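You operate a simulated robot arm through the tools that you are given. There is no shell and no other tool. Be economical: measure what you need, move in short steps, check, and stop when the job is done.

The job below is to be done with a simulated robot arm. You get a single attempt, and the scene is never put back.

## Task
On the top of the wide bench, make the spelt canister and the flour packet change places.
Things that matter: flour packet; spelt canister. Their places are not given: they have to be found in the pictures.

It is judged by the outcome, as a careful person would: the job done as asked, and still so three seconds after it is handed in. It fails if anything else is knocked over, pushed out of place, dropped, spilled or broken.

## Robot
A 7-joint arm with a two-finger parallel gripper, fixed in place. Base frame: the origin is at the foot of the arm, x ahead of it, y to its left, z up; the work surface is at about z = 0. Readings come in mm, rad, newtons and seconds.
With the tool pointing down near the work surface it reaches from about 220 to 580 mm from the base axis. Its first joint turns from -1.152 to 1.152 rad. Payload 2.5 kg.
The TCP is the grasp point between the finger pads, 23 mm short of the fingertips. In the tool frame z runs along the fingers and y along their closing line. The gripper opens to 94 mm. The fingers are 38 mm wide and 10 mm thick; the gripper's body (54 by 96 mm) begins 39 mm behind the TCP.
Orientation is told as [roll, pitch, yaw] about the base's x, y, z axes, in that order, counted from this pose: with the fingers straight down and closing along the base's y, the tool's x points along the base's -x, its y along +y and its z along -z.

## Interface
- The arm moves only by the tool drive_tool. Its argument "steps" is a list of rows, each a list of 5 numbers: the shift along the tool's x, y, z in mm, then the turn about the tool's z in rad, then the gripper command, from -1 (fully open) to 1 (shut), values between in proportion. In form: [[dx, dy, dz, twist, jaw], ...]. A call has 1 to 20 rows; each row shifts and turns the commanded pose from where the row before left it, along the tool's axes as they then stand. Each row takes 0.2 s and may step no farther than 50 mm and 0.15 rad from the row before; otherwise, or with a gripper value out of range, the whole call is refused. Where a pose cannot be reached the arm comes as near as it can. A force on the tool above 40 N (or 10 N above the force at the start of the call, whichever is more), or a blocked arm, ends the call early, and 0.2 s more pass. Each finger travels about 108 mm/s and halts on what it meets, pressing with about 30 N; the grip force reading is that of the motor and also rises with nothing between the fingers. The clock runs only during rows and for 0.2 s after the last one: add rows that do not move to give the fingers time. The reply holds the time, the measured pose of the TCP, the force on the tool along the base axes, the opening and the grip force, in the units named above and with some noise, and new pictures: "pictures" is both (left out), scene, wrist or none.
- Cameras (640 x 400 px; columns grow to the right, rows downward): "scene" is fixed at [104.7, -398.4, 544.2]; the picture's right is [0.92, -0.38, 0.00], its down [-0.22, -0.53, -0.82] and it looks along [0.31, 0.76, -0.58] (base axes); focal length 312 px, centre (320, 200). "wrist" rides on the gripper at [-39, 0, -44] in the tool frame; the picture's right is [0.00, -1.00, 0.00], its down [0.97, 0.00, -0.24] and it looks along [0.24, 0.00, 0.97] (tool axes); focal length 218 px, centre (320, 200).
- probe_pixels(camera, pixels): there is no depth. For up to 12 entries [column, row, z] of the newest picture of that camera ("zoom" is the newest enlarged one), the place [x, y] in the base frame at which the ray of that pixel passes the height z, good to about 2 mm. It takes no simulated time.
- inspect(camera, box): a new picture of the part [left, top, right, bottom] of that camera's present view, enlarged. It takes no simulated time.
- sign_off(): hands the job in; it is judged then, once.

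Keep the steps short. Do not move on a guess: measure, check each grasp and each placing, and mend mistakes. In all there are 80 turns and 120 pictures (those below and enlarged ones count). Leave the gripper open and the arm clear of the work at the hand-in unless told otherwise, and finish with a single line.

The tools are called as name(argument=value, ...) on one line, values as JSON. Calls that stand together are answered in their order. drive_tool: Moves the arm, as the interface text tells. Its arguments: {"type":"object","properties":{"steps":{"type":"array"},"pictures":{"type":"string","enum":["both","scene","wrist","none"]}},"required":["steps"]} The other tools are called the same way: probe_pixels (camera, pixels) gives the place at which the rays of pixels pass given heights; inspect (camera, box) takes an enlarged picture of a part of a camera's view; sign_off () hands the job in.

At the start:

```text
time_s: 0.0
ee_pos: [396.1, 139.7, 235.8]
tcp_rot: [0.0, -0.001, 0.0]
wrist_force: [-0.6, -0.2, 0.3]
width: 93.9
gripper_force: 0.1
```

scene: 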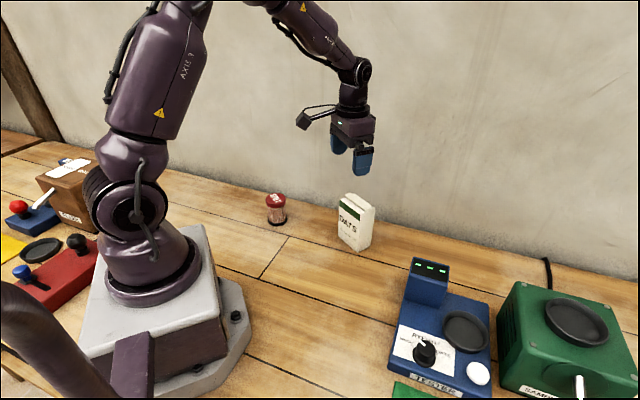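
wrist: 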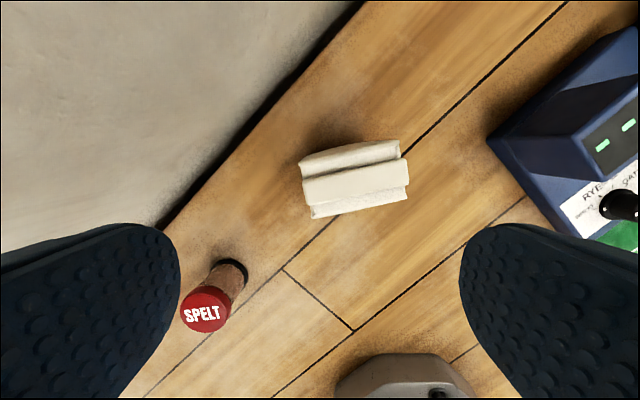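

I see a red-lidded SPELT canister near scene (276,210) and a packet at (355,222) that seems to read "OATS". I'll enlarge these and the left side to identify the flour packet before moving.

inspect(camera="scene", box=[240, 170, 400, 270])

inspect(camera="scene", box=[0, 130, 160, 310])

inspect(camera="scene", box=[380, 240, 640, 400])

inspect(camera="wrist", box=[160, 120, 440, 340])

```text
4.00 times, centred on (320, 220) of scene
```

zoom: 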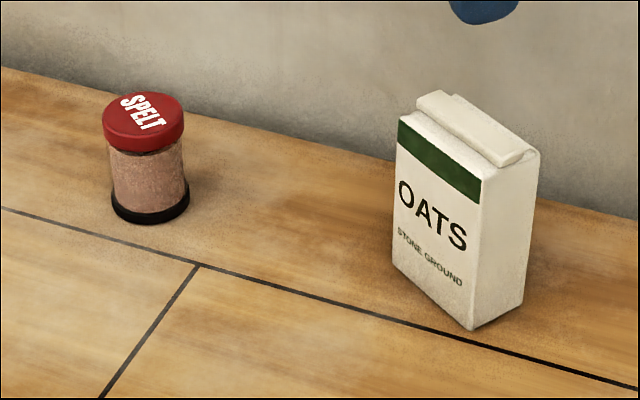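

```text
2.22 times, centred on (80, 220) of scene
```

zoom: 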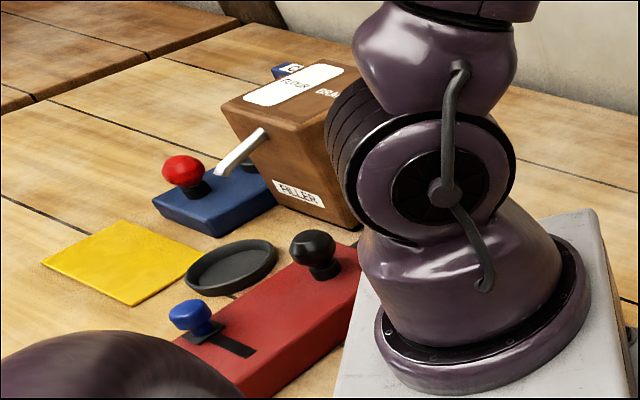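

```text
2.46 times, centred on (510, 320) of scene
```

zoom: 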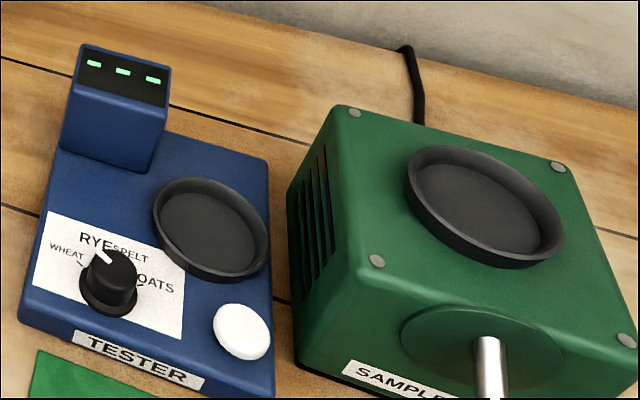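

```text
1.82 times, centred on (300, 230) of wrist
```

zoom: 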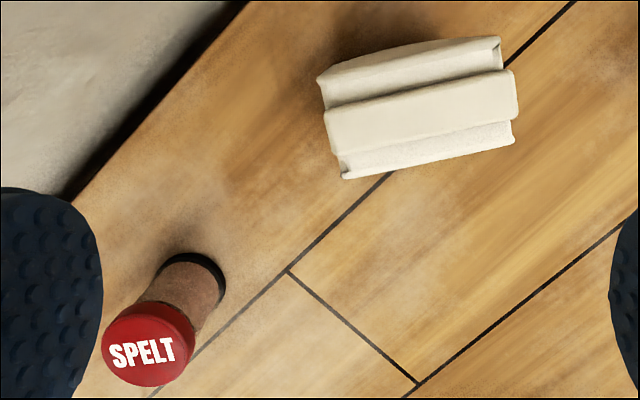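

The packet reads "OATS / STONE GROUND". There's something blue-and-white at scene (65,161) behind the filler box; I'll enlarge it in case it is another packet.

inspect(camera="scene", box=[30, 140, 110, 190])

probe_pixels(camera="scene", pixels=[[65, 161, 0], [65, 161, 100], [75, 205, 0], [30, 160, 0], [355, 240, 0], [276, 222, 0], [276, 200, 60], [10, 160, 0]])

```text
8.00 times, centred on (70, 165) of scene
```

zoom: 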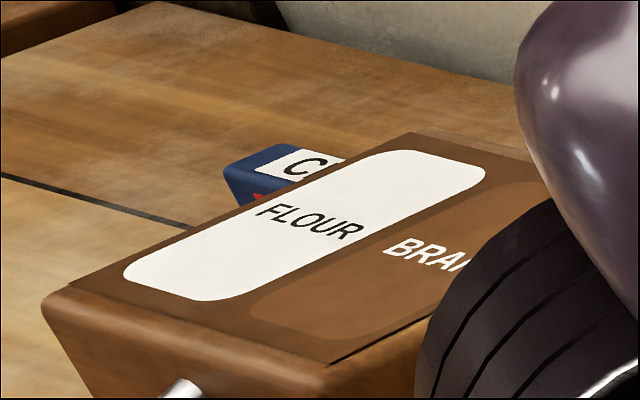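

```text
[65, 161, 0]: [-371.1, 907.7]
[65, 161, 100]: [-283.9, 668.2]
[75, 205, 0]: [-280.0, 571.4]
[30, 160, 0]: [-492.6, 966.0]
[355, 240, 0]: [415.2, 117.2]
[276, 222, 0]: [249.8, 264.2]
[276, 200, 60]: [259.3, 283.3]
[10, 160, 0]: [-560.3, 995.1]
```

The left-hand items are far out of reach on a different part; the stone-ground OATS packet is the only flour packet at hand, alongside the SPELT canister. Now I measure both: footprints from the scene, tops from the wrist view.

probe_pixels(camera="scene", pixels=[[338.3, 237, 0], [358, 252.5, 0], [371.3, 245, 0], [267.7, 220, 0], [287, 219.5, 0], [277.5, 225.5, 0], [360.5, 215, 80], [360.5, 215, 90], [360.5, 215, 100], [339.5, 198.8, 90], [375, 207.5, 90], [276, 201, 60]])

probe_pixels(camera="wrist", pixels=[[302, 180, 90], [405, 163, 90], [313, 218, 80], [408, 197, 80], [300, 158, 80], [399, 141, 80], [204, 310, 60], [181, 312, 60], [228, 307, 60], [233, 272, 0], [160, 226, 0], [360, 0, 0]])

```text
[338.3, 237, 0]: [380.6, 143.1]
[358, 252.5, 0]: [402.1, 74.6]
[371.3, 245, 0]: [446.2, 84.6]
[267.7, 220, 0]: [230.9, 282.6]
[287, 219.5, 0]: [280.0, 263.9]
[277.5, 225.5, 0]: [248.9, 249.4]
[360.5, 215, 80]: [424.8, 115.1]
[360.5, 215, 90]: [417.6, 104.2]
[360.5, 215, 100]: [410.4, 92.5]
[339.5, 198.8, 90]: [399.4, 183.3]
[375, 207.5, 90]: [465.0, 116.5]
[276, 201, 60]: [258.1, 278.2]
```

```text
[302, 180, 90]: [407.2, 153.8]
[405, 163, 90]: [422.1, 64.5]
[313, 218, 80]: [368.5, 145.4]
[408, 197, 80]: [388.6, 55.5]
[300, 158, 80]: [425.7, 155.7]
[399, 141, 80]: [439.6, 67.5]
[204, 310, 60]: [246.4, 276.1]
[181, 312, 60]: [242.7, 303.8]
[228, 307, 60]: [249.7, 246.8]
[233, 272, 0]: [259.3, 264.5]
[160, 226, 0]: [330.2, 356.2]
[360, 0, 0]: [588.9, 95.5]
```

Packet: footprint about 72 × 45 mm centred near (413,114), long side about 17° off base y, ~112 mm high. Canister: ~50 mm wide, ~70 mm high, centred near (255,271). The wall is about 110 mm beyond both. Next I travel high to above the canister, and also check the free floor for a temporary place.

drive_tool(steps=[[35, 32, 0, 0, -1], [35, 32, 0, 0, -1], [35, 32, 0, 0, -1], [36, 34, 0, 0, -1], [0, 0, 0, 0, -1], [0, 0, 0, 0, -1]])

probe_pixels(camera="scene", pixels=[[320, 280, 0], [340, 300, 0], [390, 360, 0], [408, 300, 0], [255, 320, 0], [300, 340, 0]])

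```text
time_s: 1.4
ee_pos: [255.5, 268.2, 235.4]
tcp_rot: [0.0, 0.0, 0.0]
wrist_force: [-0.3, 1.1, -0.1]
width: 94.2
gripper_force: 0.0
```

scene: 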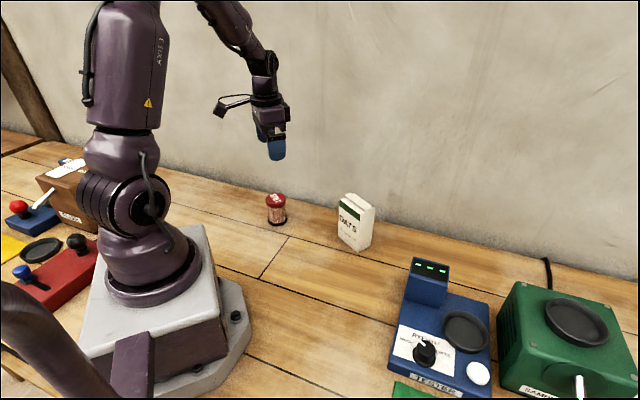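
wrist: 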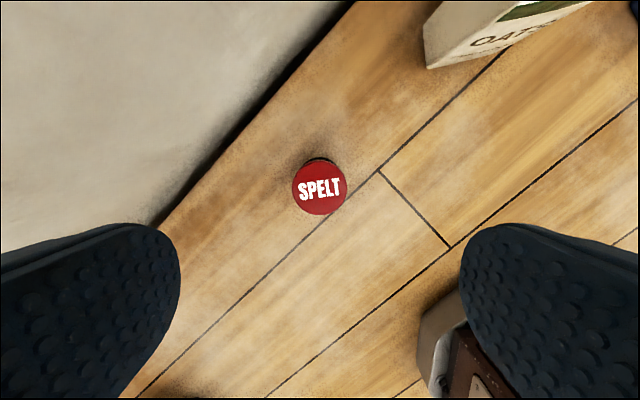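

```text
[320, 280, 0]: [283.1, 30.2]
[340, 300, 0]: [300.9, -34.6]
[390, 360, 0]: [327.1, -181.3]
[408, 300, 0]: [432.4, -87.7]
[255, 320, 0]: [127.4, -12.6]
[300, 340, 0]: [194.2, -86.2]
```

Canister lid is at wrist (320,188). I'll probe its centre and edges, and the packet's visible base corner.

probe_pixels(camera="wrist", pixels=[[320, 188, 70], [292, 188, 70], [347, 188, 70], [320, 215, 70], [320, 161, 70], [320, 157, 0], [428, 68, 0], [510, 42, 0]])

inspect(camera="wrist", box=[270, 140, 370, 230])

```text
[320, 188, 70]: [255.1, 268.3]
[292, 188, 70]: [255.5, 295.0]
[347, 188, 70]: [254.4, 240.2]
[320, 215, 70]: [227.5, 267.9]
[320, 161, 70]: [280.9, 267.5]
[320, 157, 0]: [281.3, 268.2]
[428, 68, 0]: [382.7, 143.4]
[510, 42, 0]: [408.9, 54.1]
```

```text
4.44 times, centred on (320, 185) of wrist
```

zoom: 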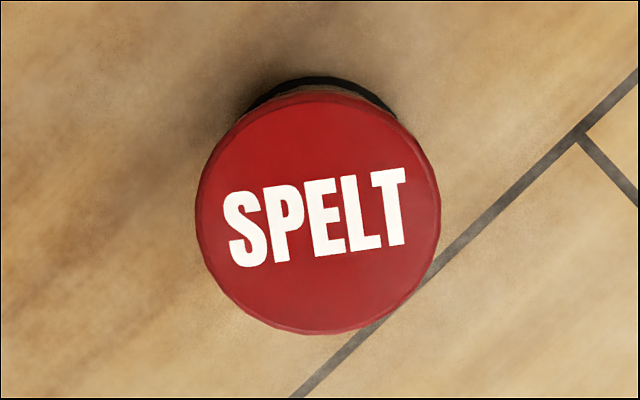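

The canister's centre is at (255,268), exactly under the TCP, about 54 mm wide. I descend straight to z≈40 (fingertips 17, palm 79 above the lid).

drive_tool(steps=[[0, 0, 45, 0, -1], [0, 0, 45, 0, -1], [0, 0, 45, 0, -1], [0, 0, 30, 0, -1], [0, 0, 20, 0, -1], [0, 0, 10, 0, -1], [0, 0, 0, 0, -1]])

```text
time_s: 3.0
ee_pos: [255.8, 267.3, 40.7]
tcp_rot: [0.0, 0.002, 0.001]
wrist_force: [0.3, 0.8, -0.1]
width: 94.0
gripper_force: 0.0
```

scene: 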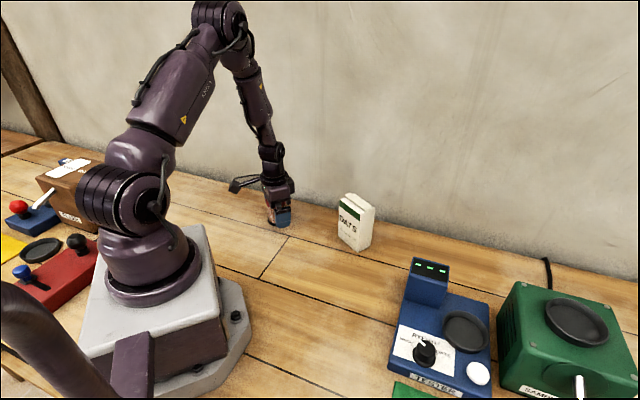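
wrist: 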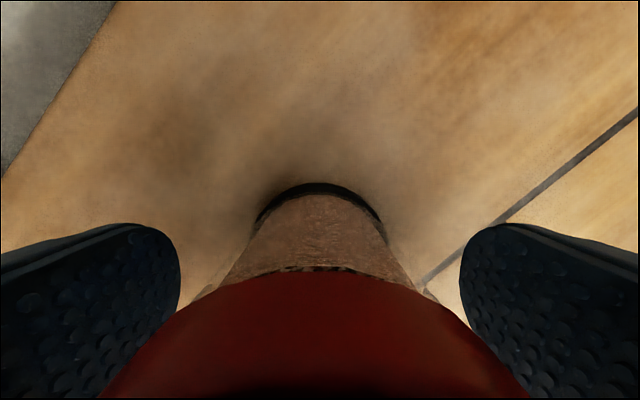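

The canister stands centred between the fingers. I close the jaw and give it time.

drive_tool(steps=[[0, 0, 0, 0, 0.2], [0, 0, 0, 0, 0.6], [0, 0, 0, 0, 1], [0, 0, 0, 0, 1], [0, 0, 0, 0, 1]], pictures="wrist")

```text
time_s: 4.2
ee_pos: [256.7, 267.3, 41.2]
tcp_rot: [0.0, -0.001, 0.0]
wrist_force: [0.3, 0.1, -0.4]
width: 53.2
gripper_force: 29.8
```

wrist: 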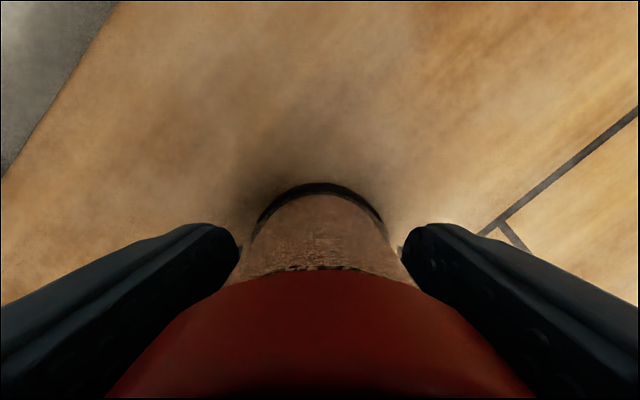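

Held at 53 mm, 30 N. I lift 30 mm gently and check that the whole canister rises.

drive_tool(steps=[[0, 0, -10, 0, 1], [0, 0, -20, 0, 1], [0, 0, 0, 0, 1]])

inspect(camera="scene", box=[220, 150, 340, 250])

```text
time_s: 5.0
ee_pos: [256.1, 268.3, 70.4]
tcp_rot: [-0.001, 0.0, 0.001]
wrist_force: [-1.0, -0.7, -0.1]
width: 52.6
gripper_force: 30.3
```

scene: 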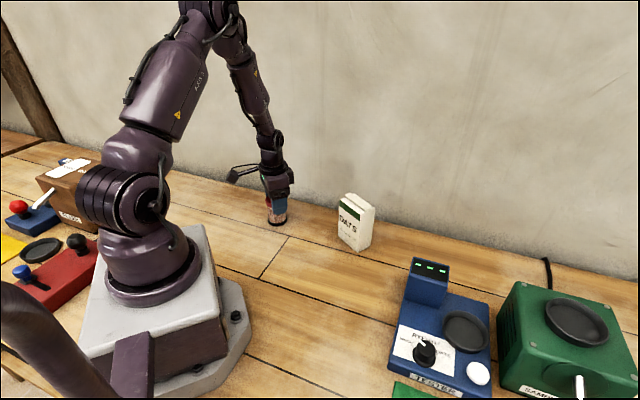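
wrist: 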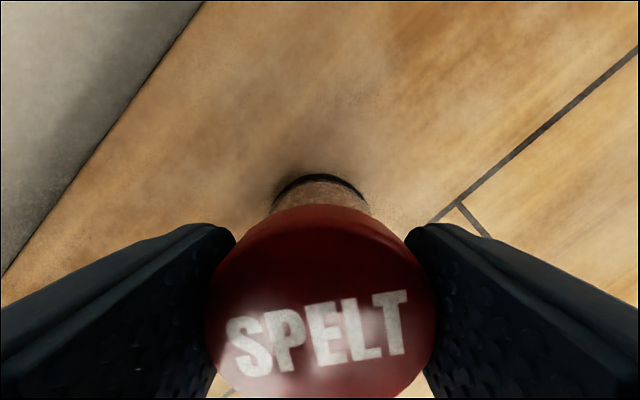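

```text
4.00 times, centred on (280, 200) of scene
```

zoom: 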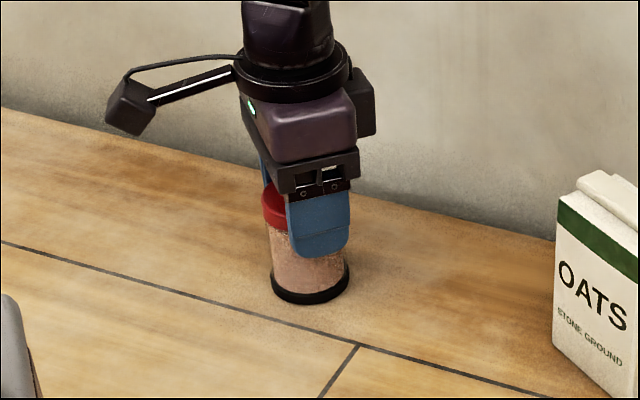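

The fingers slid up: the canister stayed on the bench (its base ring still looks as large as it should at z=0), and nothing spilled. At the low grip only the upper, bare finger parts touched the wider lid. I open and view closely to measure lid and body before re-gripping.

drive_tool(steps=[[0, 0, 0, 0, 0.2], [0, 0, 0, 0, -0.3], [0, 0, 0, 0, -0.6], [0, 0, -25, 0, -0.6], [0, 0, -25, 0, -0.6], [0, 0, 0, 0, -0.6]])

inspect(camera="scene", box=[246, 180, 306, 235])

```text
time_s: 6.4
ee_pos: [257.0, 268.1, 121.8]
tcp_rot: [0.0, 0.001, 0.0]
wrist_force: [-0.5, -0.2, 0.7]
width: 75.5
gripper_force: 0.0
```

scene: 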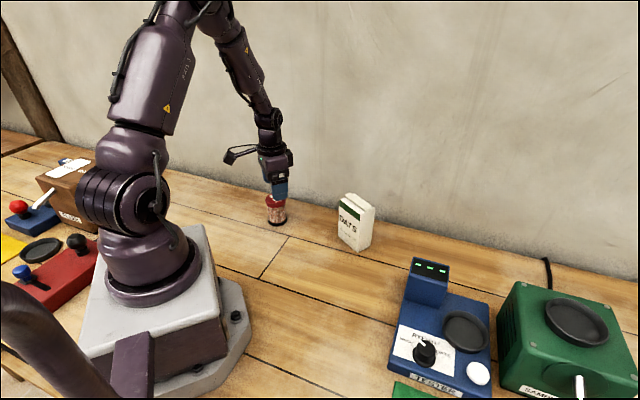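
wrist: 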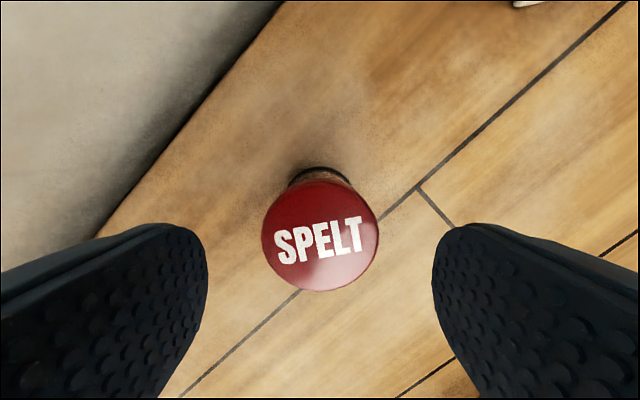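

```text
7.27 times, centred on (276, 208) of scene
```

zoom: 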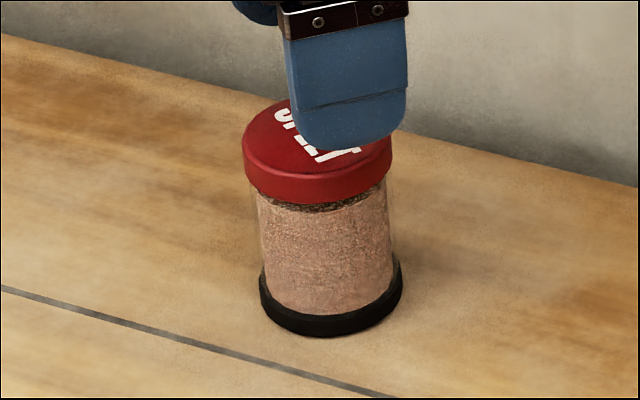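

The body is slick clear glass, almost as wide as the lid, so the pads slid on it. I'll grip with the pads centred on the red lid/neck (TCP z≈60), then lift only a few mm while reading the force.

drive_tool(steps=[[0, 0, 30, 0, -0.6], [0, 0, 20, 0, -0.6], [1, 0, 12, 0, -0.6], [0, 0, 0, 0, -0.2], [0, 0, 0, 0, 0.3], [0, 0, 0, 0, 1], [0, 0, 0, 0, 1], [0, 0, 0, 0, 1], [0, 0, 0, 0, 1]], pictures="none")

drive_tool(steps=[[0, 0, -1, 0, 1], [0, 0, -2, 0, 1], [0, 0, -2, 0, 1], [0, 0, -2, 0, 1], [0, 0, -3, 0, 1]])

inspect(camera="scene", box=[246, 180, 306, 235])

```text
time_s: 8.4
ee_pos: [254.8, 268.4, 58.9]
tcp_rot: [-0.001, 0.0, 0.001]
wrist_force: [-0.3, 0.4, -0.4]
width: 52.5
gripper_force: 29.8
```

```text
time_s: 9.6
ee_pos: [254.6, 269.1, 69.6]
tcp_rot: [-0.001, 0.0, -0.001]
wrist_force: [-0.3, 0.5, -2.4]
width: 52.5
gripper_force: 29.6
```

scene: 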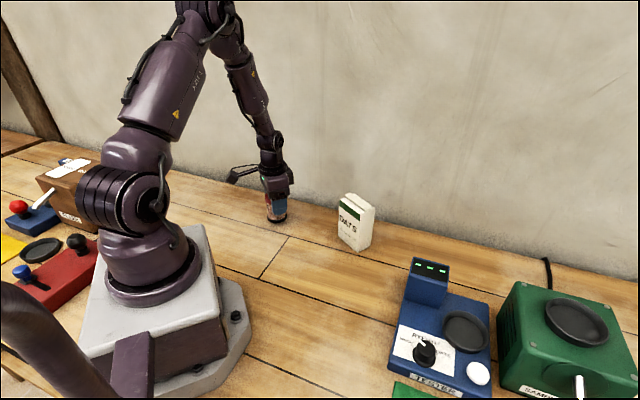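
wrist: 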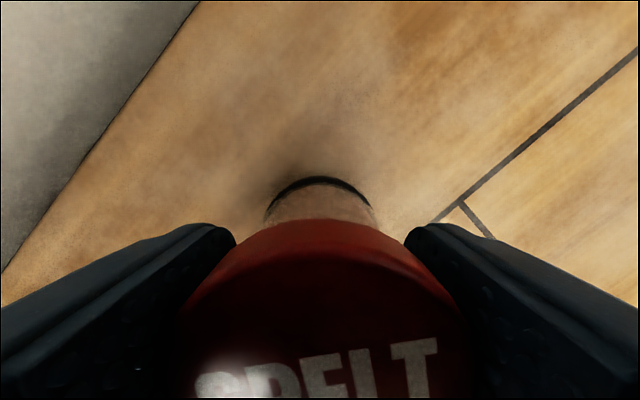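

```text
7.27 times, centred on (276, 208) of scene
```

zoom: 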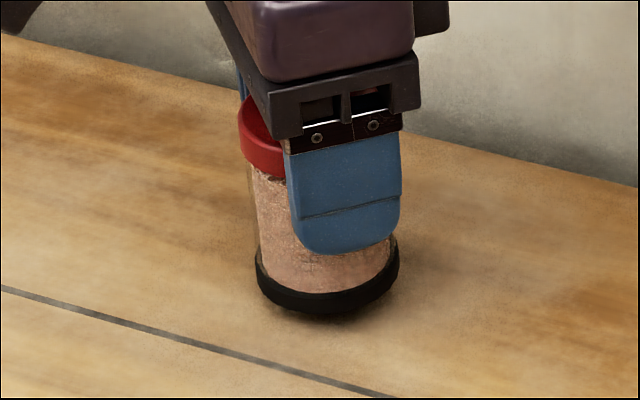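

The base clearly rose (~11 mm; load 2.4 N), so the lid grip holds and the lid is fixed. I raise 40 mm more gently and re-check before travelling.

drive_tool(steps=[[0, 0, -5, 0, 1], [0, 0, -10, 0, 1], [0, 0, -10, 0, 1], [0, 0, -10, 0, 1], [0, 0, -5, 0, 1], [0, 0, 0, 0, 1]], pictures="none")

inspect(camera="scene", box=[246, 170, 306, 225])

```text
time_s: 11.0
ee_pos: [253.0, 269.5, 109.9]
tcp_rot: [0.0, -0.001, -0.001]
wrist_force: [0.2, -0.2, -2.2]
width: 52.7
gripper_force: 30.3
```

```text
7.27 times, centred on (276, 198) of scene
```

zoom: 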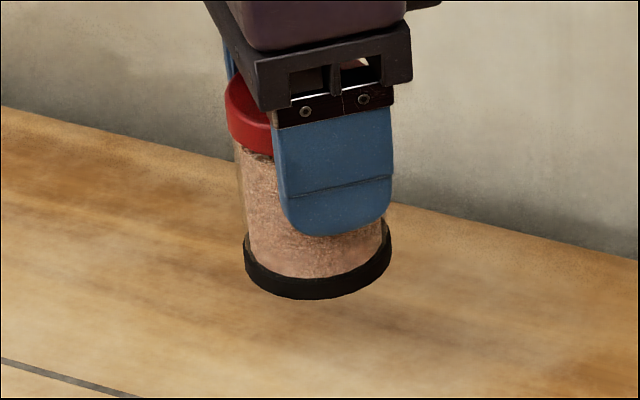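

It hangs upright and steady about 50 mm up. I carry it to the temporary free spot near (300,30), clear of the packet.

drive_tool(steps=[[-2, -10, 0, 0, 1], [-4, -20, 0, 0, 1], [-5, -28, 0, 0, 1], [-6, -30, 0, 0, 1], [-6, -30, 0, 0, 1], [-6, -30, 0, 0, 1], [-6, -30, 0, 0, 1], [-5, -28, 0, 0, 1], [-4, -20, 0, 0, 1], [-3, -13, 0, 0, 1], [0, 0, 0, 0, 1]])

inspect(camera="scene", box=[280, 190, 380, 290])

```text
time_s: 13.4
ee_pos: [302.2, 28.9, 109.2]
tcp_rot: [-0.001, 0.0, 0.0]
wrist_force: [0.4, -0.5, -2.0]
width: 52.6
gripper_force: 30.0
```

scene: 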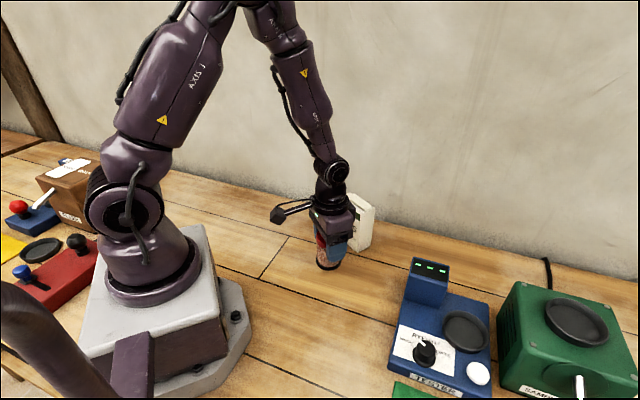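
wrist: 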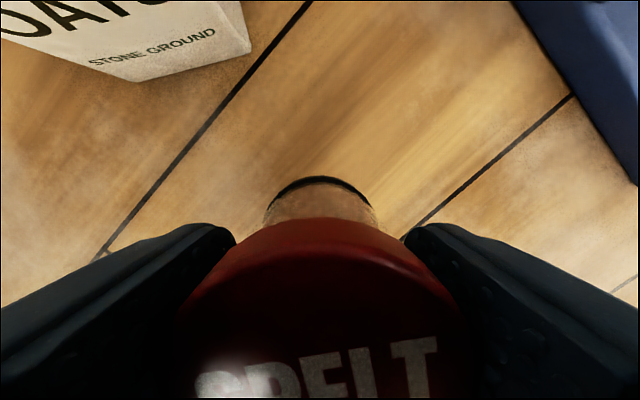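

```text
4.00 times, centred on (330, 240) of scene
```

zoom: 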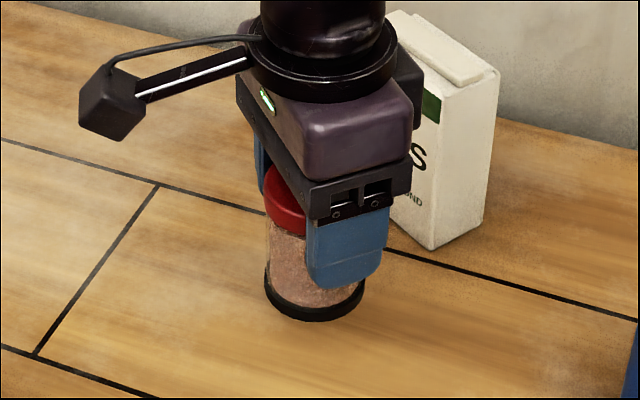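

Canister is steady over free bench. I lower it gently to grip height (TCP ≈59–60), watching the force.

drive_tool(steps=[[0, 0, 15, 0, 1], [0, 0, 15, 0, 1], [0, 0, 10, 0, 1], [0, 0, 4, 0, 1], [0, 0, 2, 0, 1], [0, 0, 2, 0, 1], [0, 0, 1, 0, 1], [0, 0, 0, 0, 1]], pictures="none")

inspect(camera="scene", box=[290, 210, 370, 290])

```text
time_s: 15.2
ee_pos: [301.9, 29.1, 58.9]
tcp_rot: [0.0, -0.001, 0.0]
wrist_force: [0.2, -0.1, -1.5]
width: 52.7
gripper_force: 29.5
```

```text
5.00 times, centred on (330, 250) of scene
```

zoom: 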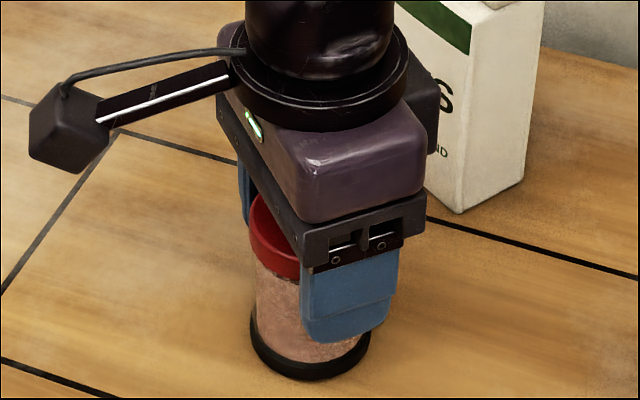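

Still about 1.5 N of load; I go down 1 mm at a time until it bears on the bench.

drive_tool(steps=[[0, 0, 1, 0, 1], [0, 0, 0, 0, 1]], pictures="none")

```text
time_s: 15.8
ee_pos: [303.1, 28.3, 58.0]
tcp_rot: [0.0, 0.001, -0.002]
wrist_force: [0.2, 0.8, -2.1]
width: 52.6
gripper_force: 29.7
```

drive_tool(steps=[[0, 0, 1, 0, 1], [0, 0, 0, 0, 1]], pictures="none")

```text
time_s: 16.4
ee_pos: [302.2, 30.3, 58.4]
tcp_rot: [0.0, 0.0, 0.001]
wrist_force: [-4.4, 1.1, 15.9]
width: 52.9
gripper_force: 30.1
```

The bench now bears it (force +16 N). I open slowly, then rise straight up and look.

drive_tool(steps=[[0, 0, 0, 0, 0.1], [0, 0, 0, 0, -0.3], [0, 0, 0, 0, -0.7], [0, 0, 0, 0, -1], [0, 0, -40, 0, -1], [0, 0, -45, 0, -1], [0, 0, -45, 0, -1], [0, 0, -45, 0, -1], [0, 0, 0, 0, -1]])

```text
time_s: 18.4
ee_pos: [302.1, 29.7, 233.1]
tcp_rot: [0.0, 0.0, 0.0]
wrist_force: [0.3, 0.2, -0.7]
width: 94.0
gripper_force: 0.1
```

scene: 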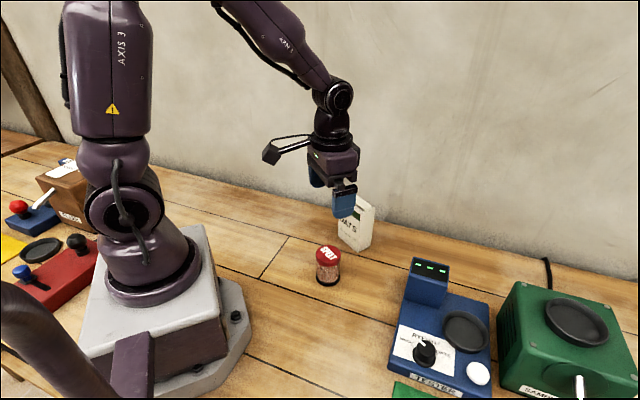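
wrist: 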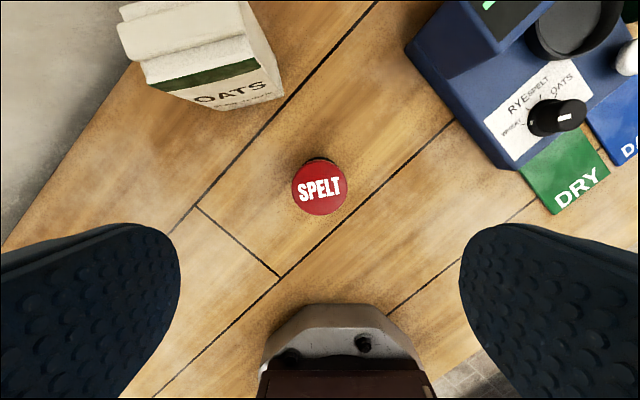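

Canister stands upright at (302,30). Next I go over the packet (413,114) at height and then twist +1.28 rad so the jaws close across its 45 mm side.

drive_tool(steps=[[-37, 28, 0, 0, -1], [-37, 28, 0, 0, -1], [-37, 28, 0, 0, -1], [0, 0, 0, 0.142, -1], [0, 0, 0, 0.142, -1], [0, 0, 0, 0.142, -1], [0, 0, 0, 0.142, -1], [0, 0, 0, 0.142, -1], [0, 0, 0, 0.142, -1], [0, 0, 0, 0.142, -1], [0, 0, 0, 0.142, -1], [0, 0, 0, 0.142, -1], [0, 0, 0, 0, -1], [0, 0, 0, 0, -1]])

```text
time_s: 21.4
ee_pos: [412.8, 113.7, 233.0]
tcp_rot: [-0.002, -0.001, -1.28]
wrist_force: [-0.9, -0.7, 0.7]
width: 94.2
gripper_force: 0.1
```

scene: 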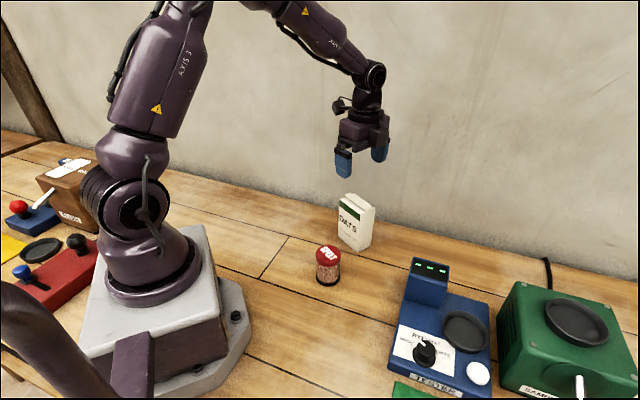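
wrist: 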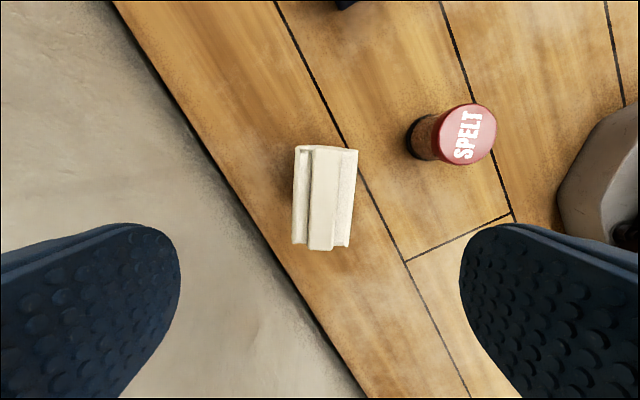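

Packet is under the gripper, nearly square to the jaws. I enlarge and measure its top.

inspect(camera="wrist", box=[270, 130, 380, 265])

probe_pixels(camera="wrist", pixels=[[294, 148, 110], [357, 150, 110], [293, 243, 110], [349, 246, 110], [309, 249, 120], [312, 148, 120], [333, 250, 120], [340, 148, 120]])

```text
2.96 times, centred on (325, 198) of wrist
```

zoom: 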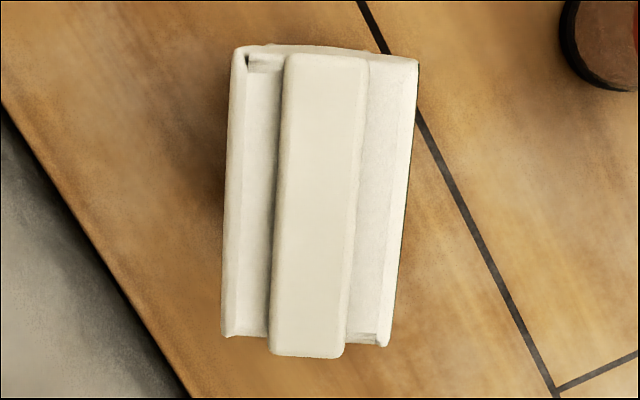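

```text
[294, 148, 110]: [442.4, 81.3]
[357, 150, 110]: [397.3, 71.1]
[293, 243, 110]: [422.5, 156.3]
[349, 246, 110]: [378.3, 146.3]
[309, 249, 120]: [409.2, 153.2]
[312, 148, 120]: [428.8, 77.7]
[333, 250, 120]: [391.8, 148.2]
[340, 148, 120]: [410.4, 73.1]
```

Centre (410,114), long axis turned 14.6°; I correct twist by +0.036 and shift −2.5 mm along tool y, then descend to z≈92 (palm at 131, above the fold).

drive_tool(steps=[[0, -2.5, 0, 0.036, -1], [0, 0, 45, 0, -1], [0, 0, 45, 0, -1], [0, 0, 30, 0, -1], [0, 0, 15, 0, -1], [0, 0, 6, 0, -1], [0, 0, 0, 0, -1]])

inspect(camera="scene", box=[310, 150, 430, 270])

```text
time_s: 23.0
ee_pos: [411.0, 112.0, 93.6]
tcp_rot: [0.002, -0.001, -1.314]
wrist_force: [0.2, -0.2, -0.3]
width: 94.0
gripper_force: 0.1
```

scene: 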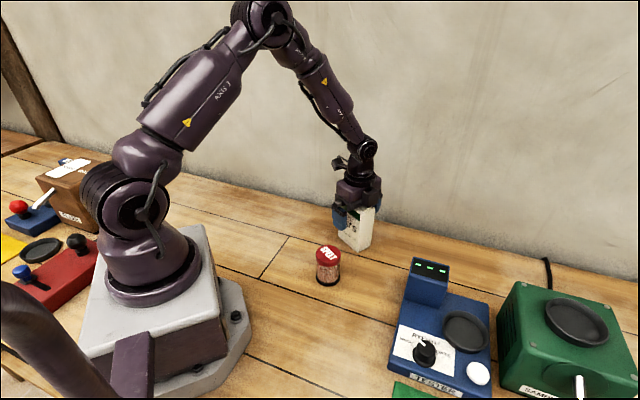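
wrist: 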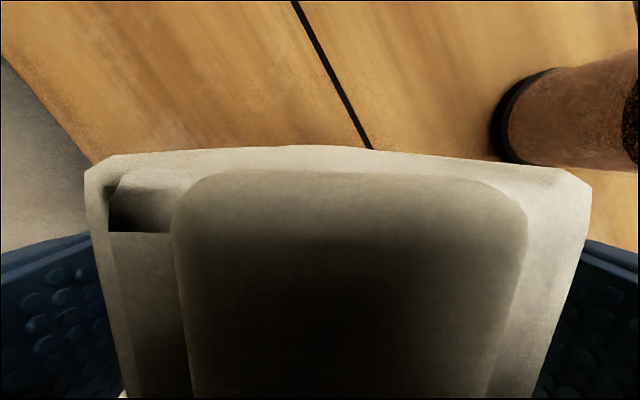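

```text
3.33 times, centred on (370, 210) of scene
```

zoom: 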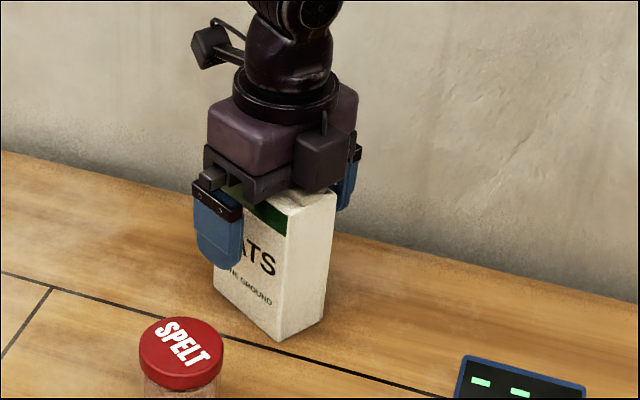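

The packet is centred between the open fingers with the palm just above its fold. I close the jaw.

drive_tool(steps=[[0, 0, 0, 0, -0.4], [0, 0, 0, 0, 0], [0, 0, 0, 0, 0.4], [0, 0, 0, 0, 0.7], [0, 0, 0, 0, 1], [0, 0, 0, 0, 1], [0, 0, 0, 0, 1]], pictures="wrist")

drive_tool(steps=[[0, 0, -1, 0, 1], [0, 0, -2, 0, 1], [0, 0, -3, 0, 1], [0, 0, -3, 0, 1], [0, 0, -3, 0, 1], [0, 0, 0, 0, 1]])

inspect(camera="scene", box=[310, 150, 430, 270])

```text
time_s: 24.6
ee_pos: [411.4, 113.3, 92.4]
tcp_rot: [-0.001, 0.0, -1.317]
wrist_force: [-1.3, -1.1, -0.2]
width: 52.0
gripper_force: 30.6
```

wrist: 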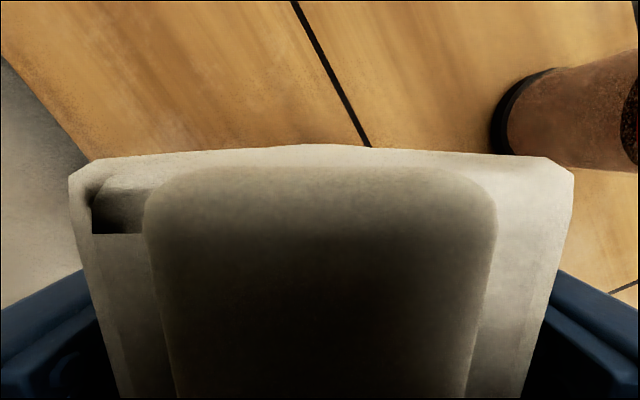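

```text
time_s: 26.0
ee_pos: [410.9, 112.0, 104.3]
tcp_rot: [0.0, 0.0, -1.314]
wrist_force: [0.1, -0.7, -3.5]
width: 51.8
gripper_force: 30.1
```

scene: 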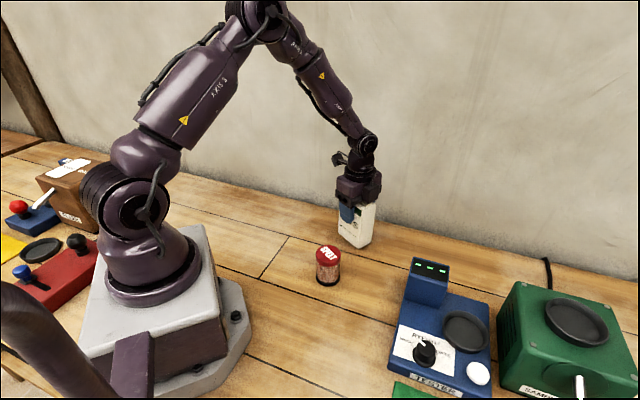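
wrist: 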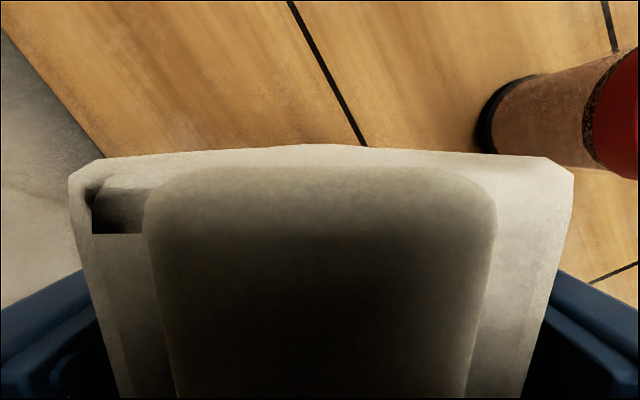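

```text
3.33 times, centred on (370, 210) of scene
```

zoom: 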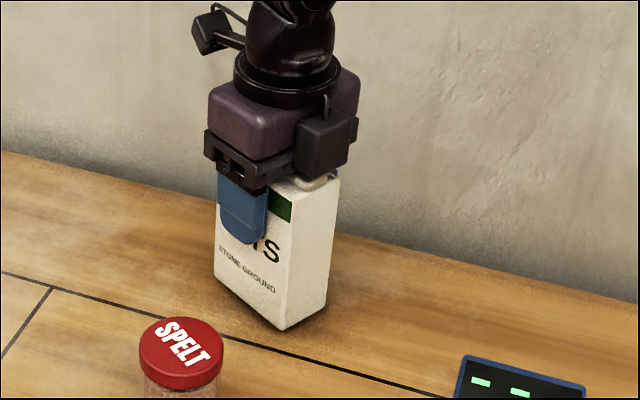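

Packet is held (load 3.5 N) and rises with the fingers. I lift 25 mm more and carry it parallel to the wall to the canister's old place (255,268): tool shift (+190, −112).

drive_tool(steps=[[0, 0, -10, 0, 1], [0, 0, -15, 0, 1], [8, -5, 0, 0, 1], [16, -9, 0, 0, 1], [22, -13, 0, 0, 1], [24, -14, 0, 0, 1], [24, -14, 0, 0, 1], [24, -14, 0, 0, 1], [24, -14, 0, 0, 1], [22, -13, 0, 0, 1], [16, -9, 0, 0, 1], [10, -7, 0, 0, 1], [0, 0, 0, 0, 1], [0, 0, 0, 0, 1]])

inspect(camera="scene", box=[220, 130, 340, 250])

```text
time_s: 29.0
ee_pos: [253.9, 268.4, 129.0]
tcp_rot: [0.0, 0.0, -1.315]
wrist_force: [0.1, -0.6, -3.6]
width: 52.0
gripper_force: 29.7
```

scene: 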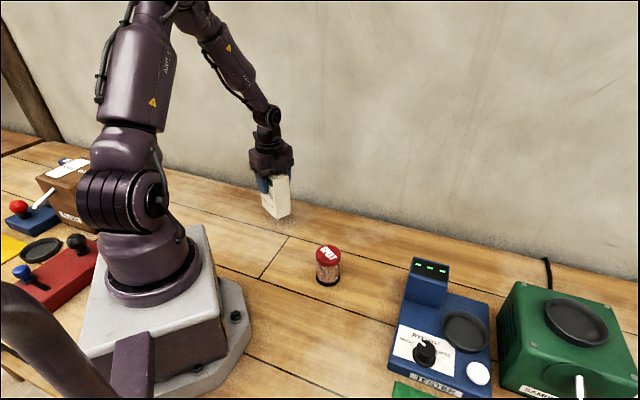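
wrist: 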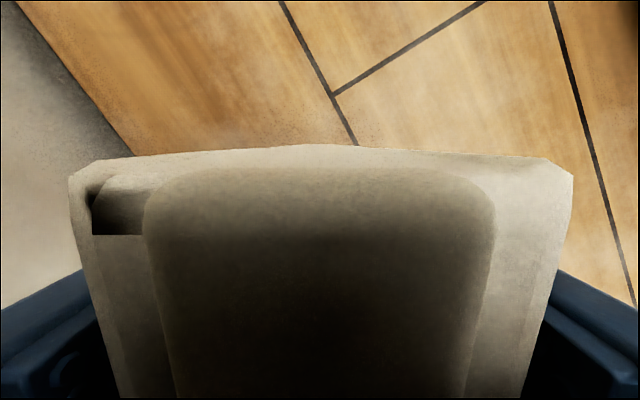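

```text
3.33 times, centred on (280, 190) of scene
```

zoom: 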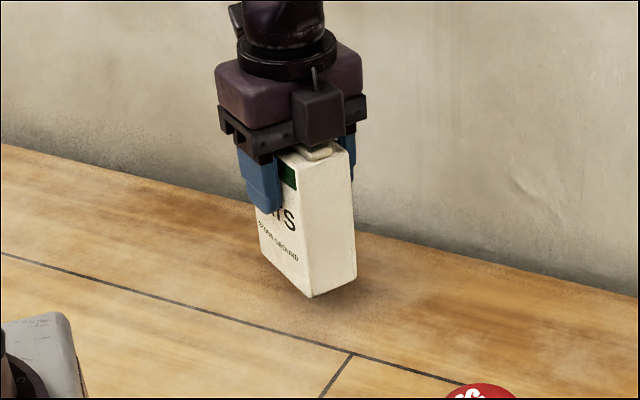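

It's held level above (254,268). I lower gently to just above grip height (TCP ≈93.5).

drive_tool(steps=[[0, 0, 12, 0, 1], [0, 0, 12, 0, 1], [0, 0, 6, 0, 1], [0, 0, 3, 0, 1], [0, 0, 2, 0, 1], [0, 0, 0, 0, 1]], pictures="none")

drive_tool(steps=[[0, 0, 1, 0, 1], [0, 0, 0, 0, 1]], pictures="none")

```text
time_s: 30.4
ee_pos: [254.1, 267.6, 94.2]
tcp_rot: [0.0, -0.001, -1.316]
wrist_force: [-0.7, -0.2, -3.9]
width: 51.9
gripper_force: 30.0
```

```text
time_s: 31.0
ee_pos: [253.8, 267.7, 93.2]
tcp_rot: [0.0, -0.001, -1.315]
wrist_force: [-1.1, 0.4, -3.9]
width: 52.2
gripper_force: 29.7
```

Still hanging (−3.9 N). One more millimetre.

drive_tool(steps=[[0, 0, 1, 0, 1], [0, 0, 0, 0, 1]], pictures="none")

```text
time_s: 31.6
ee_pos: [254.3, 267.4, 93.2]
tcp_rot: [-0.001, 0.001, -1.312]
wrist_force: [-5.2, -4.3, 10.9]
width: 51.9
gripper_force: 30.5
```

The bench carries it (+11 N). I open slowly, rise clear and look.

drive_tool(steps=[[0, 0, 0, 0, 0.1], [0, 0, 0, 0, -0.2], [0, 0, 0, 0, -0.6], [0, 0, 0, 0, -1], [0, 0, 0, 0, -1], [0, 0, -30, 0, -1], [0, 0, -40, 0, -1], [0, 0, -40, 0, -1], [0, 0, -30, 0, -1], [0, 0, 0, 0, -1]])

inspect(camera="scene", box=[220, 150, 340, 250])

```text
time_s: 33.8
ee_pos: [254.1, 266.7, 232.3]
tcp_rot: [0.001, -0.001, -1.314]
wrist_force: [0.1, 0.1, -0.1]
width: 93.9
gripper_force: 0.1
```

scene: 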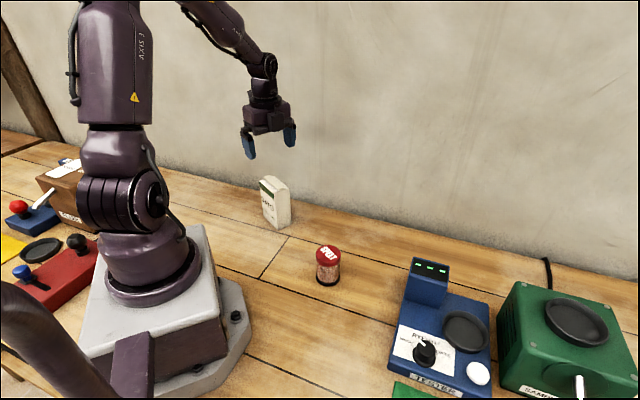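
wrist: 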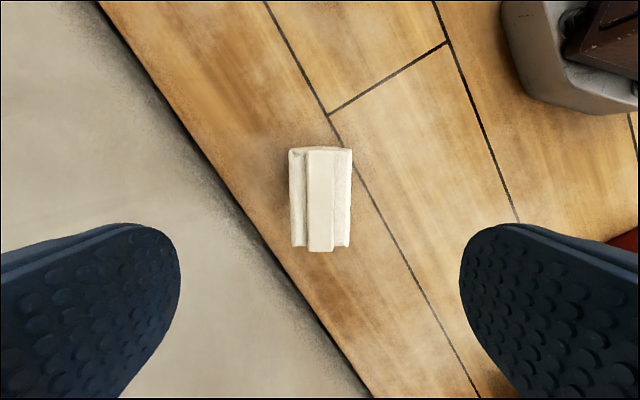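

```text
4.00 times, centred on (280, 200) of scene
```

zoom: 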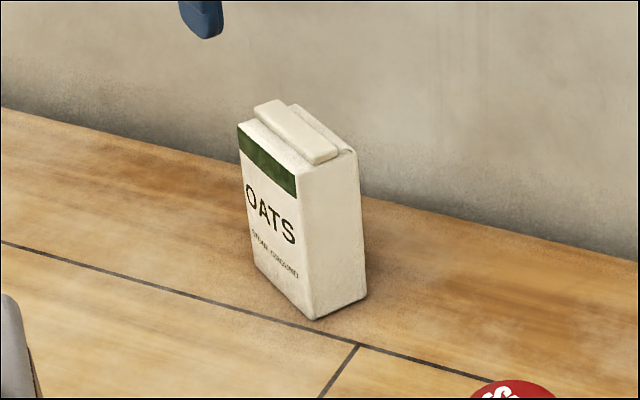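

Packet stands upright in the canister's old place. I verify its footprint from the enlarged picture's base corners.

probe_pixels(camera="scene", pixels=[[263, 217.2, 0], [279, 230, 0], [291.8, 224.3, 0], [328, 287, 0]])

probe_pixels(camera="wrist", pixels=[[289, 148, 110], [352, 148, 110], [291, 245, 110], [349, 246, 110]])

```text
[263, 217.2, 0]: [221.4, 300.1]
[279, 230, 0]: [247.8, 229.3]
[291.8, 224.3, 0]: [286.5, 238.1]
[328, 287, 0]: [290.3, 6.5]
```

```text
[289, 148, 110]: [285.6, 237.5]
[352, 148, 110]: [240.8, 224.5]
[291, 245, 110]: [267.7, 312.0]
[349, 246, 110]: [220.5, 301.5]
```

Packet centre (254,269): right on place. Now back over the canister (302,30) and untwist.

drive_tool(steps=[[-40, -2.2, 0, 0, -1], [-40, -2.2, 0, 0, -1], [-40, -2.2, 0, 0, -1], [-40, -2.2, 0, 0, -1], [-40, -2.2, 0, 0, -1], [-41, -2.3, 0, 0, -1], [0, 0, 0, -0.146, -1], [0, 0, 0, -0.146, -1], [0, 0, 0, -0.146, -1], [0, 0, 0, -0.146, -1], [0, 0, 0, -0.146, -1], [0, 0, 0, -0.146, -1], [0, 0, 0, -0.146, -1], [0, 0, 0, -0.146, -1], [0, 0, 0, -0.146, -1], [0, 0, 0, 0, -1], [0, 0, 0, 0, -1]])

probe_pixels(camera="wrist", pixels=[[320, 188, 70], [320, 161, 70], [320, 215, 70], [292, 188, 70], [348, 188, 70]])

```text
time_s: 37.4
ee_pos: [302.7, 32.0, 232.2]
tcp_rot: [0.0, -0.001, 0.002]
wrist_force: [0.0, -0.6, 0.0]
width: 94.1
gripper_force: 0.1
```

scene: 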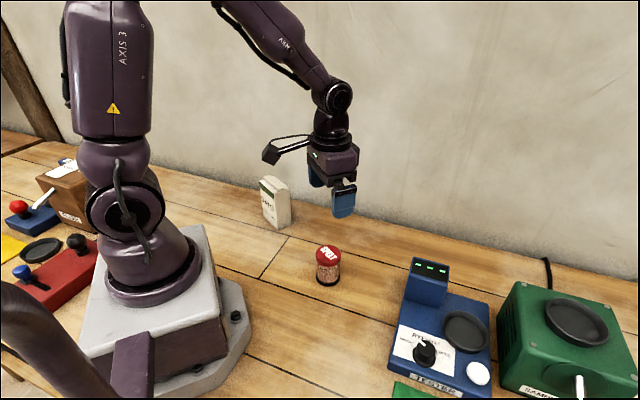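
wrist: 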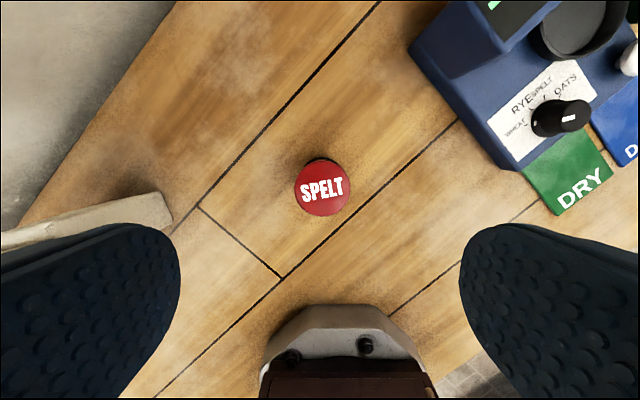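

```text
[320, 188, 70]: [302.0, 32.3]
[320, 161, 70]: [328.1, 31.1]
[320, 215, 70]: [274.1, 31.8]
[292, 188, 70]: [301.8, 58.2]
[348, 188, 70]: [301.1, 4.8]
```

The lid is at wrist (322,188), i.e. y≈30: shift −2 mm in y, descend to z≈59 as in the grip that held, and close.

drive_tool(steps=[[0, -2, 45, 0, -1], [0, 0, 45, 0, -1], [0, 0, 40, 0, -1], [0, 0, 28, 0, -1], [0, 0, 15, 0, -1], [0, 0, 0, 0, -0.6], [0, 0, 0, 0, -0.2], [0, 0, 0, 0, 0.3], [0, 0, 0, 0, 1], [0, 0, 0, 0, 1], [0, 0, 0, 0, 1], [0, 0, 0, 0, 1]], pictures="none")

drive_tool(steps=[[0, 0, -1, 0, 1], [0, 0, -2, 0, 1], [0, 0, -2, 0, 1], [0, 0, -2, 0, 1], [0, 0, -3, 0, 1], [0, 0, -5, 0, 1], [0, 0, -10, 0, 1], [0, 0, -10, 0, 1], [0, 0, -5, 0, 1], [0, 0, 0, 0, 1]], pictures="scene")

inspect(camera="scene", box=[290, 210, 370, 290])

```text
time_s: 40.0
ee_pos: [302.7, 29.7, 58.4]
tcp_rot: [0.0, -0.001, -0.002]
wrist_force: [-0.3, -0.1, 0.4]
width: 52.8
gripper_force: 30.7
```

```text
time_s: 42.2
ee_pos: [302.2, 29.2, 100.0]
tcp_rot: [0.0, 0.0, -0.001]
wrist_force: [-1.2, -0.7, -1.8]
width: 52.3
gripper_force: 29.7
```

scene: 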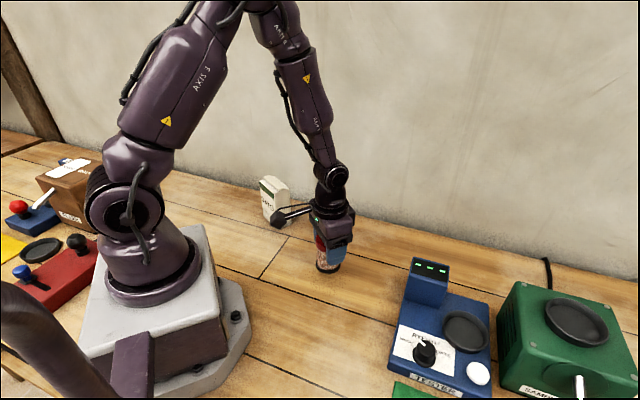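

```text
5.00 times, centred on (330, 250) of scene
```

zoom: 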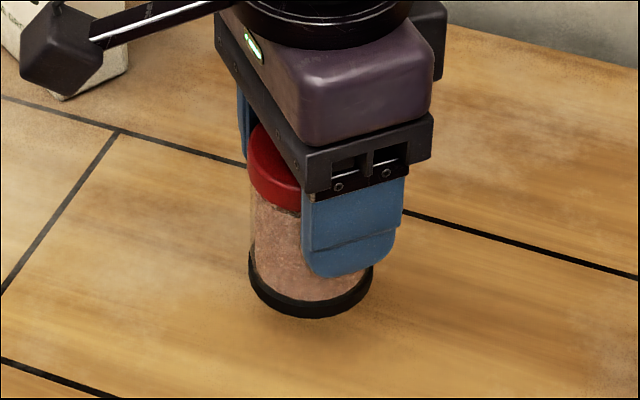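

Canister lifted with the same grip. I carry it to the packet's old place (412,114).

drive_tool(steps=[[-6, 5, 0, 0, 1], [-12, 9, 0, 0, 1], [-18, 14, 0, 0, 1], [-20, 16, 0, 0, 1], [-20, 16, 0, 0, 1], [-16, 12, 0, 0, 1], [-12, 9, 0, 0, 1], [-6, 4, 0, 0, 1], [0, 0, 0, 0, 1], [0, 0, 15, 0, 1], [0, 0, 12, 0, 1], [0, 0, 8, 0, 1], [0, 0, 4, 0, 1], [0, 0, 1, 0, 1], [0, 0, 0, 0, 1]])

```text
time_s: 45.4
ee_pos: [412.1, 115.3, 59.5]
tcp_rot: [0.0, -0.002, 0.001]
wrist_force: [0.6, 0.2, -2.7]
width: 52.3
gripper_force: 29.8
```

scene: 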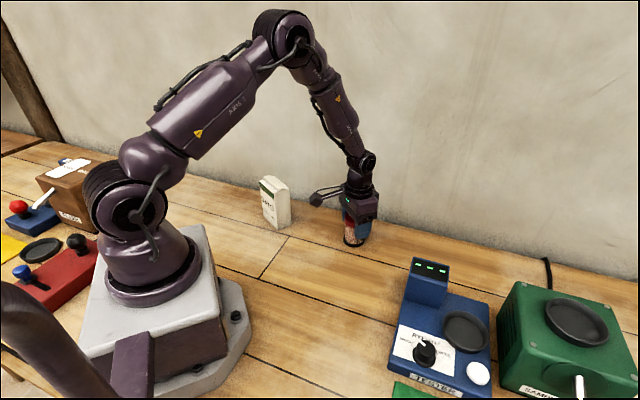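
wrist: 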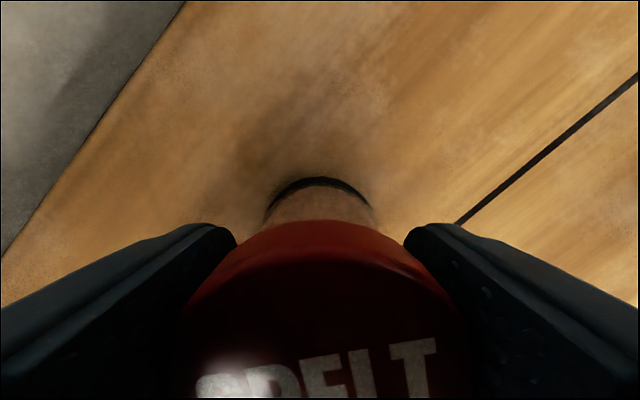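

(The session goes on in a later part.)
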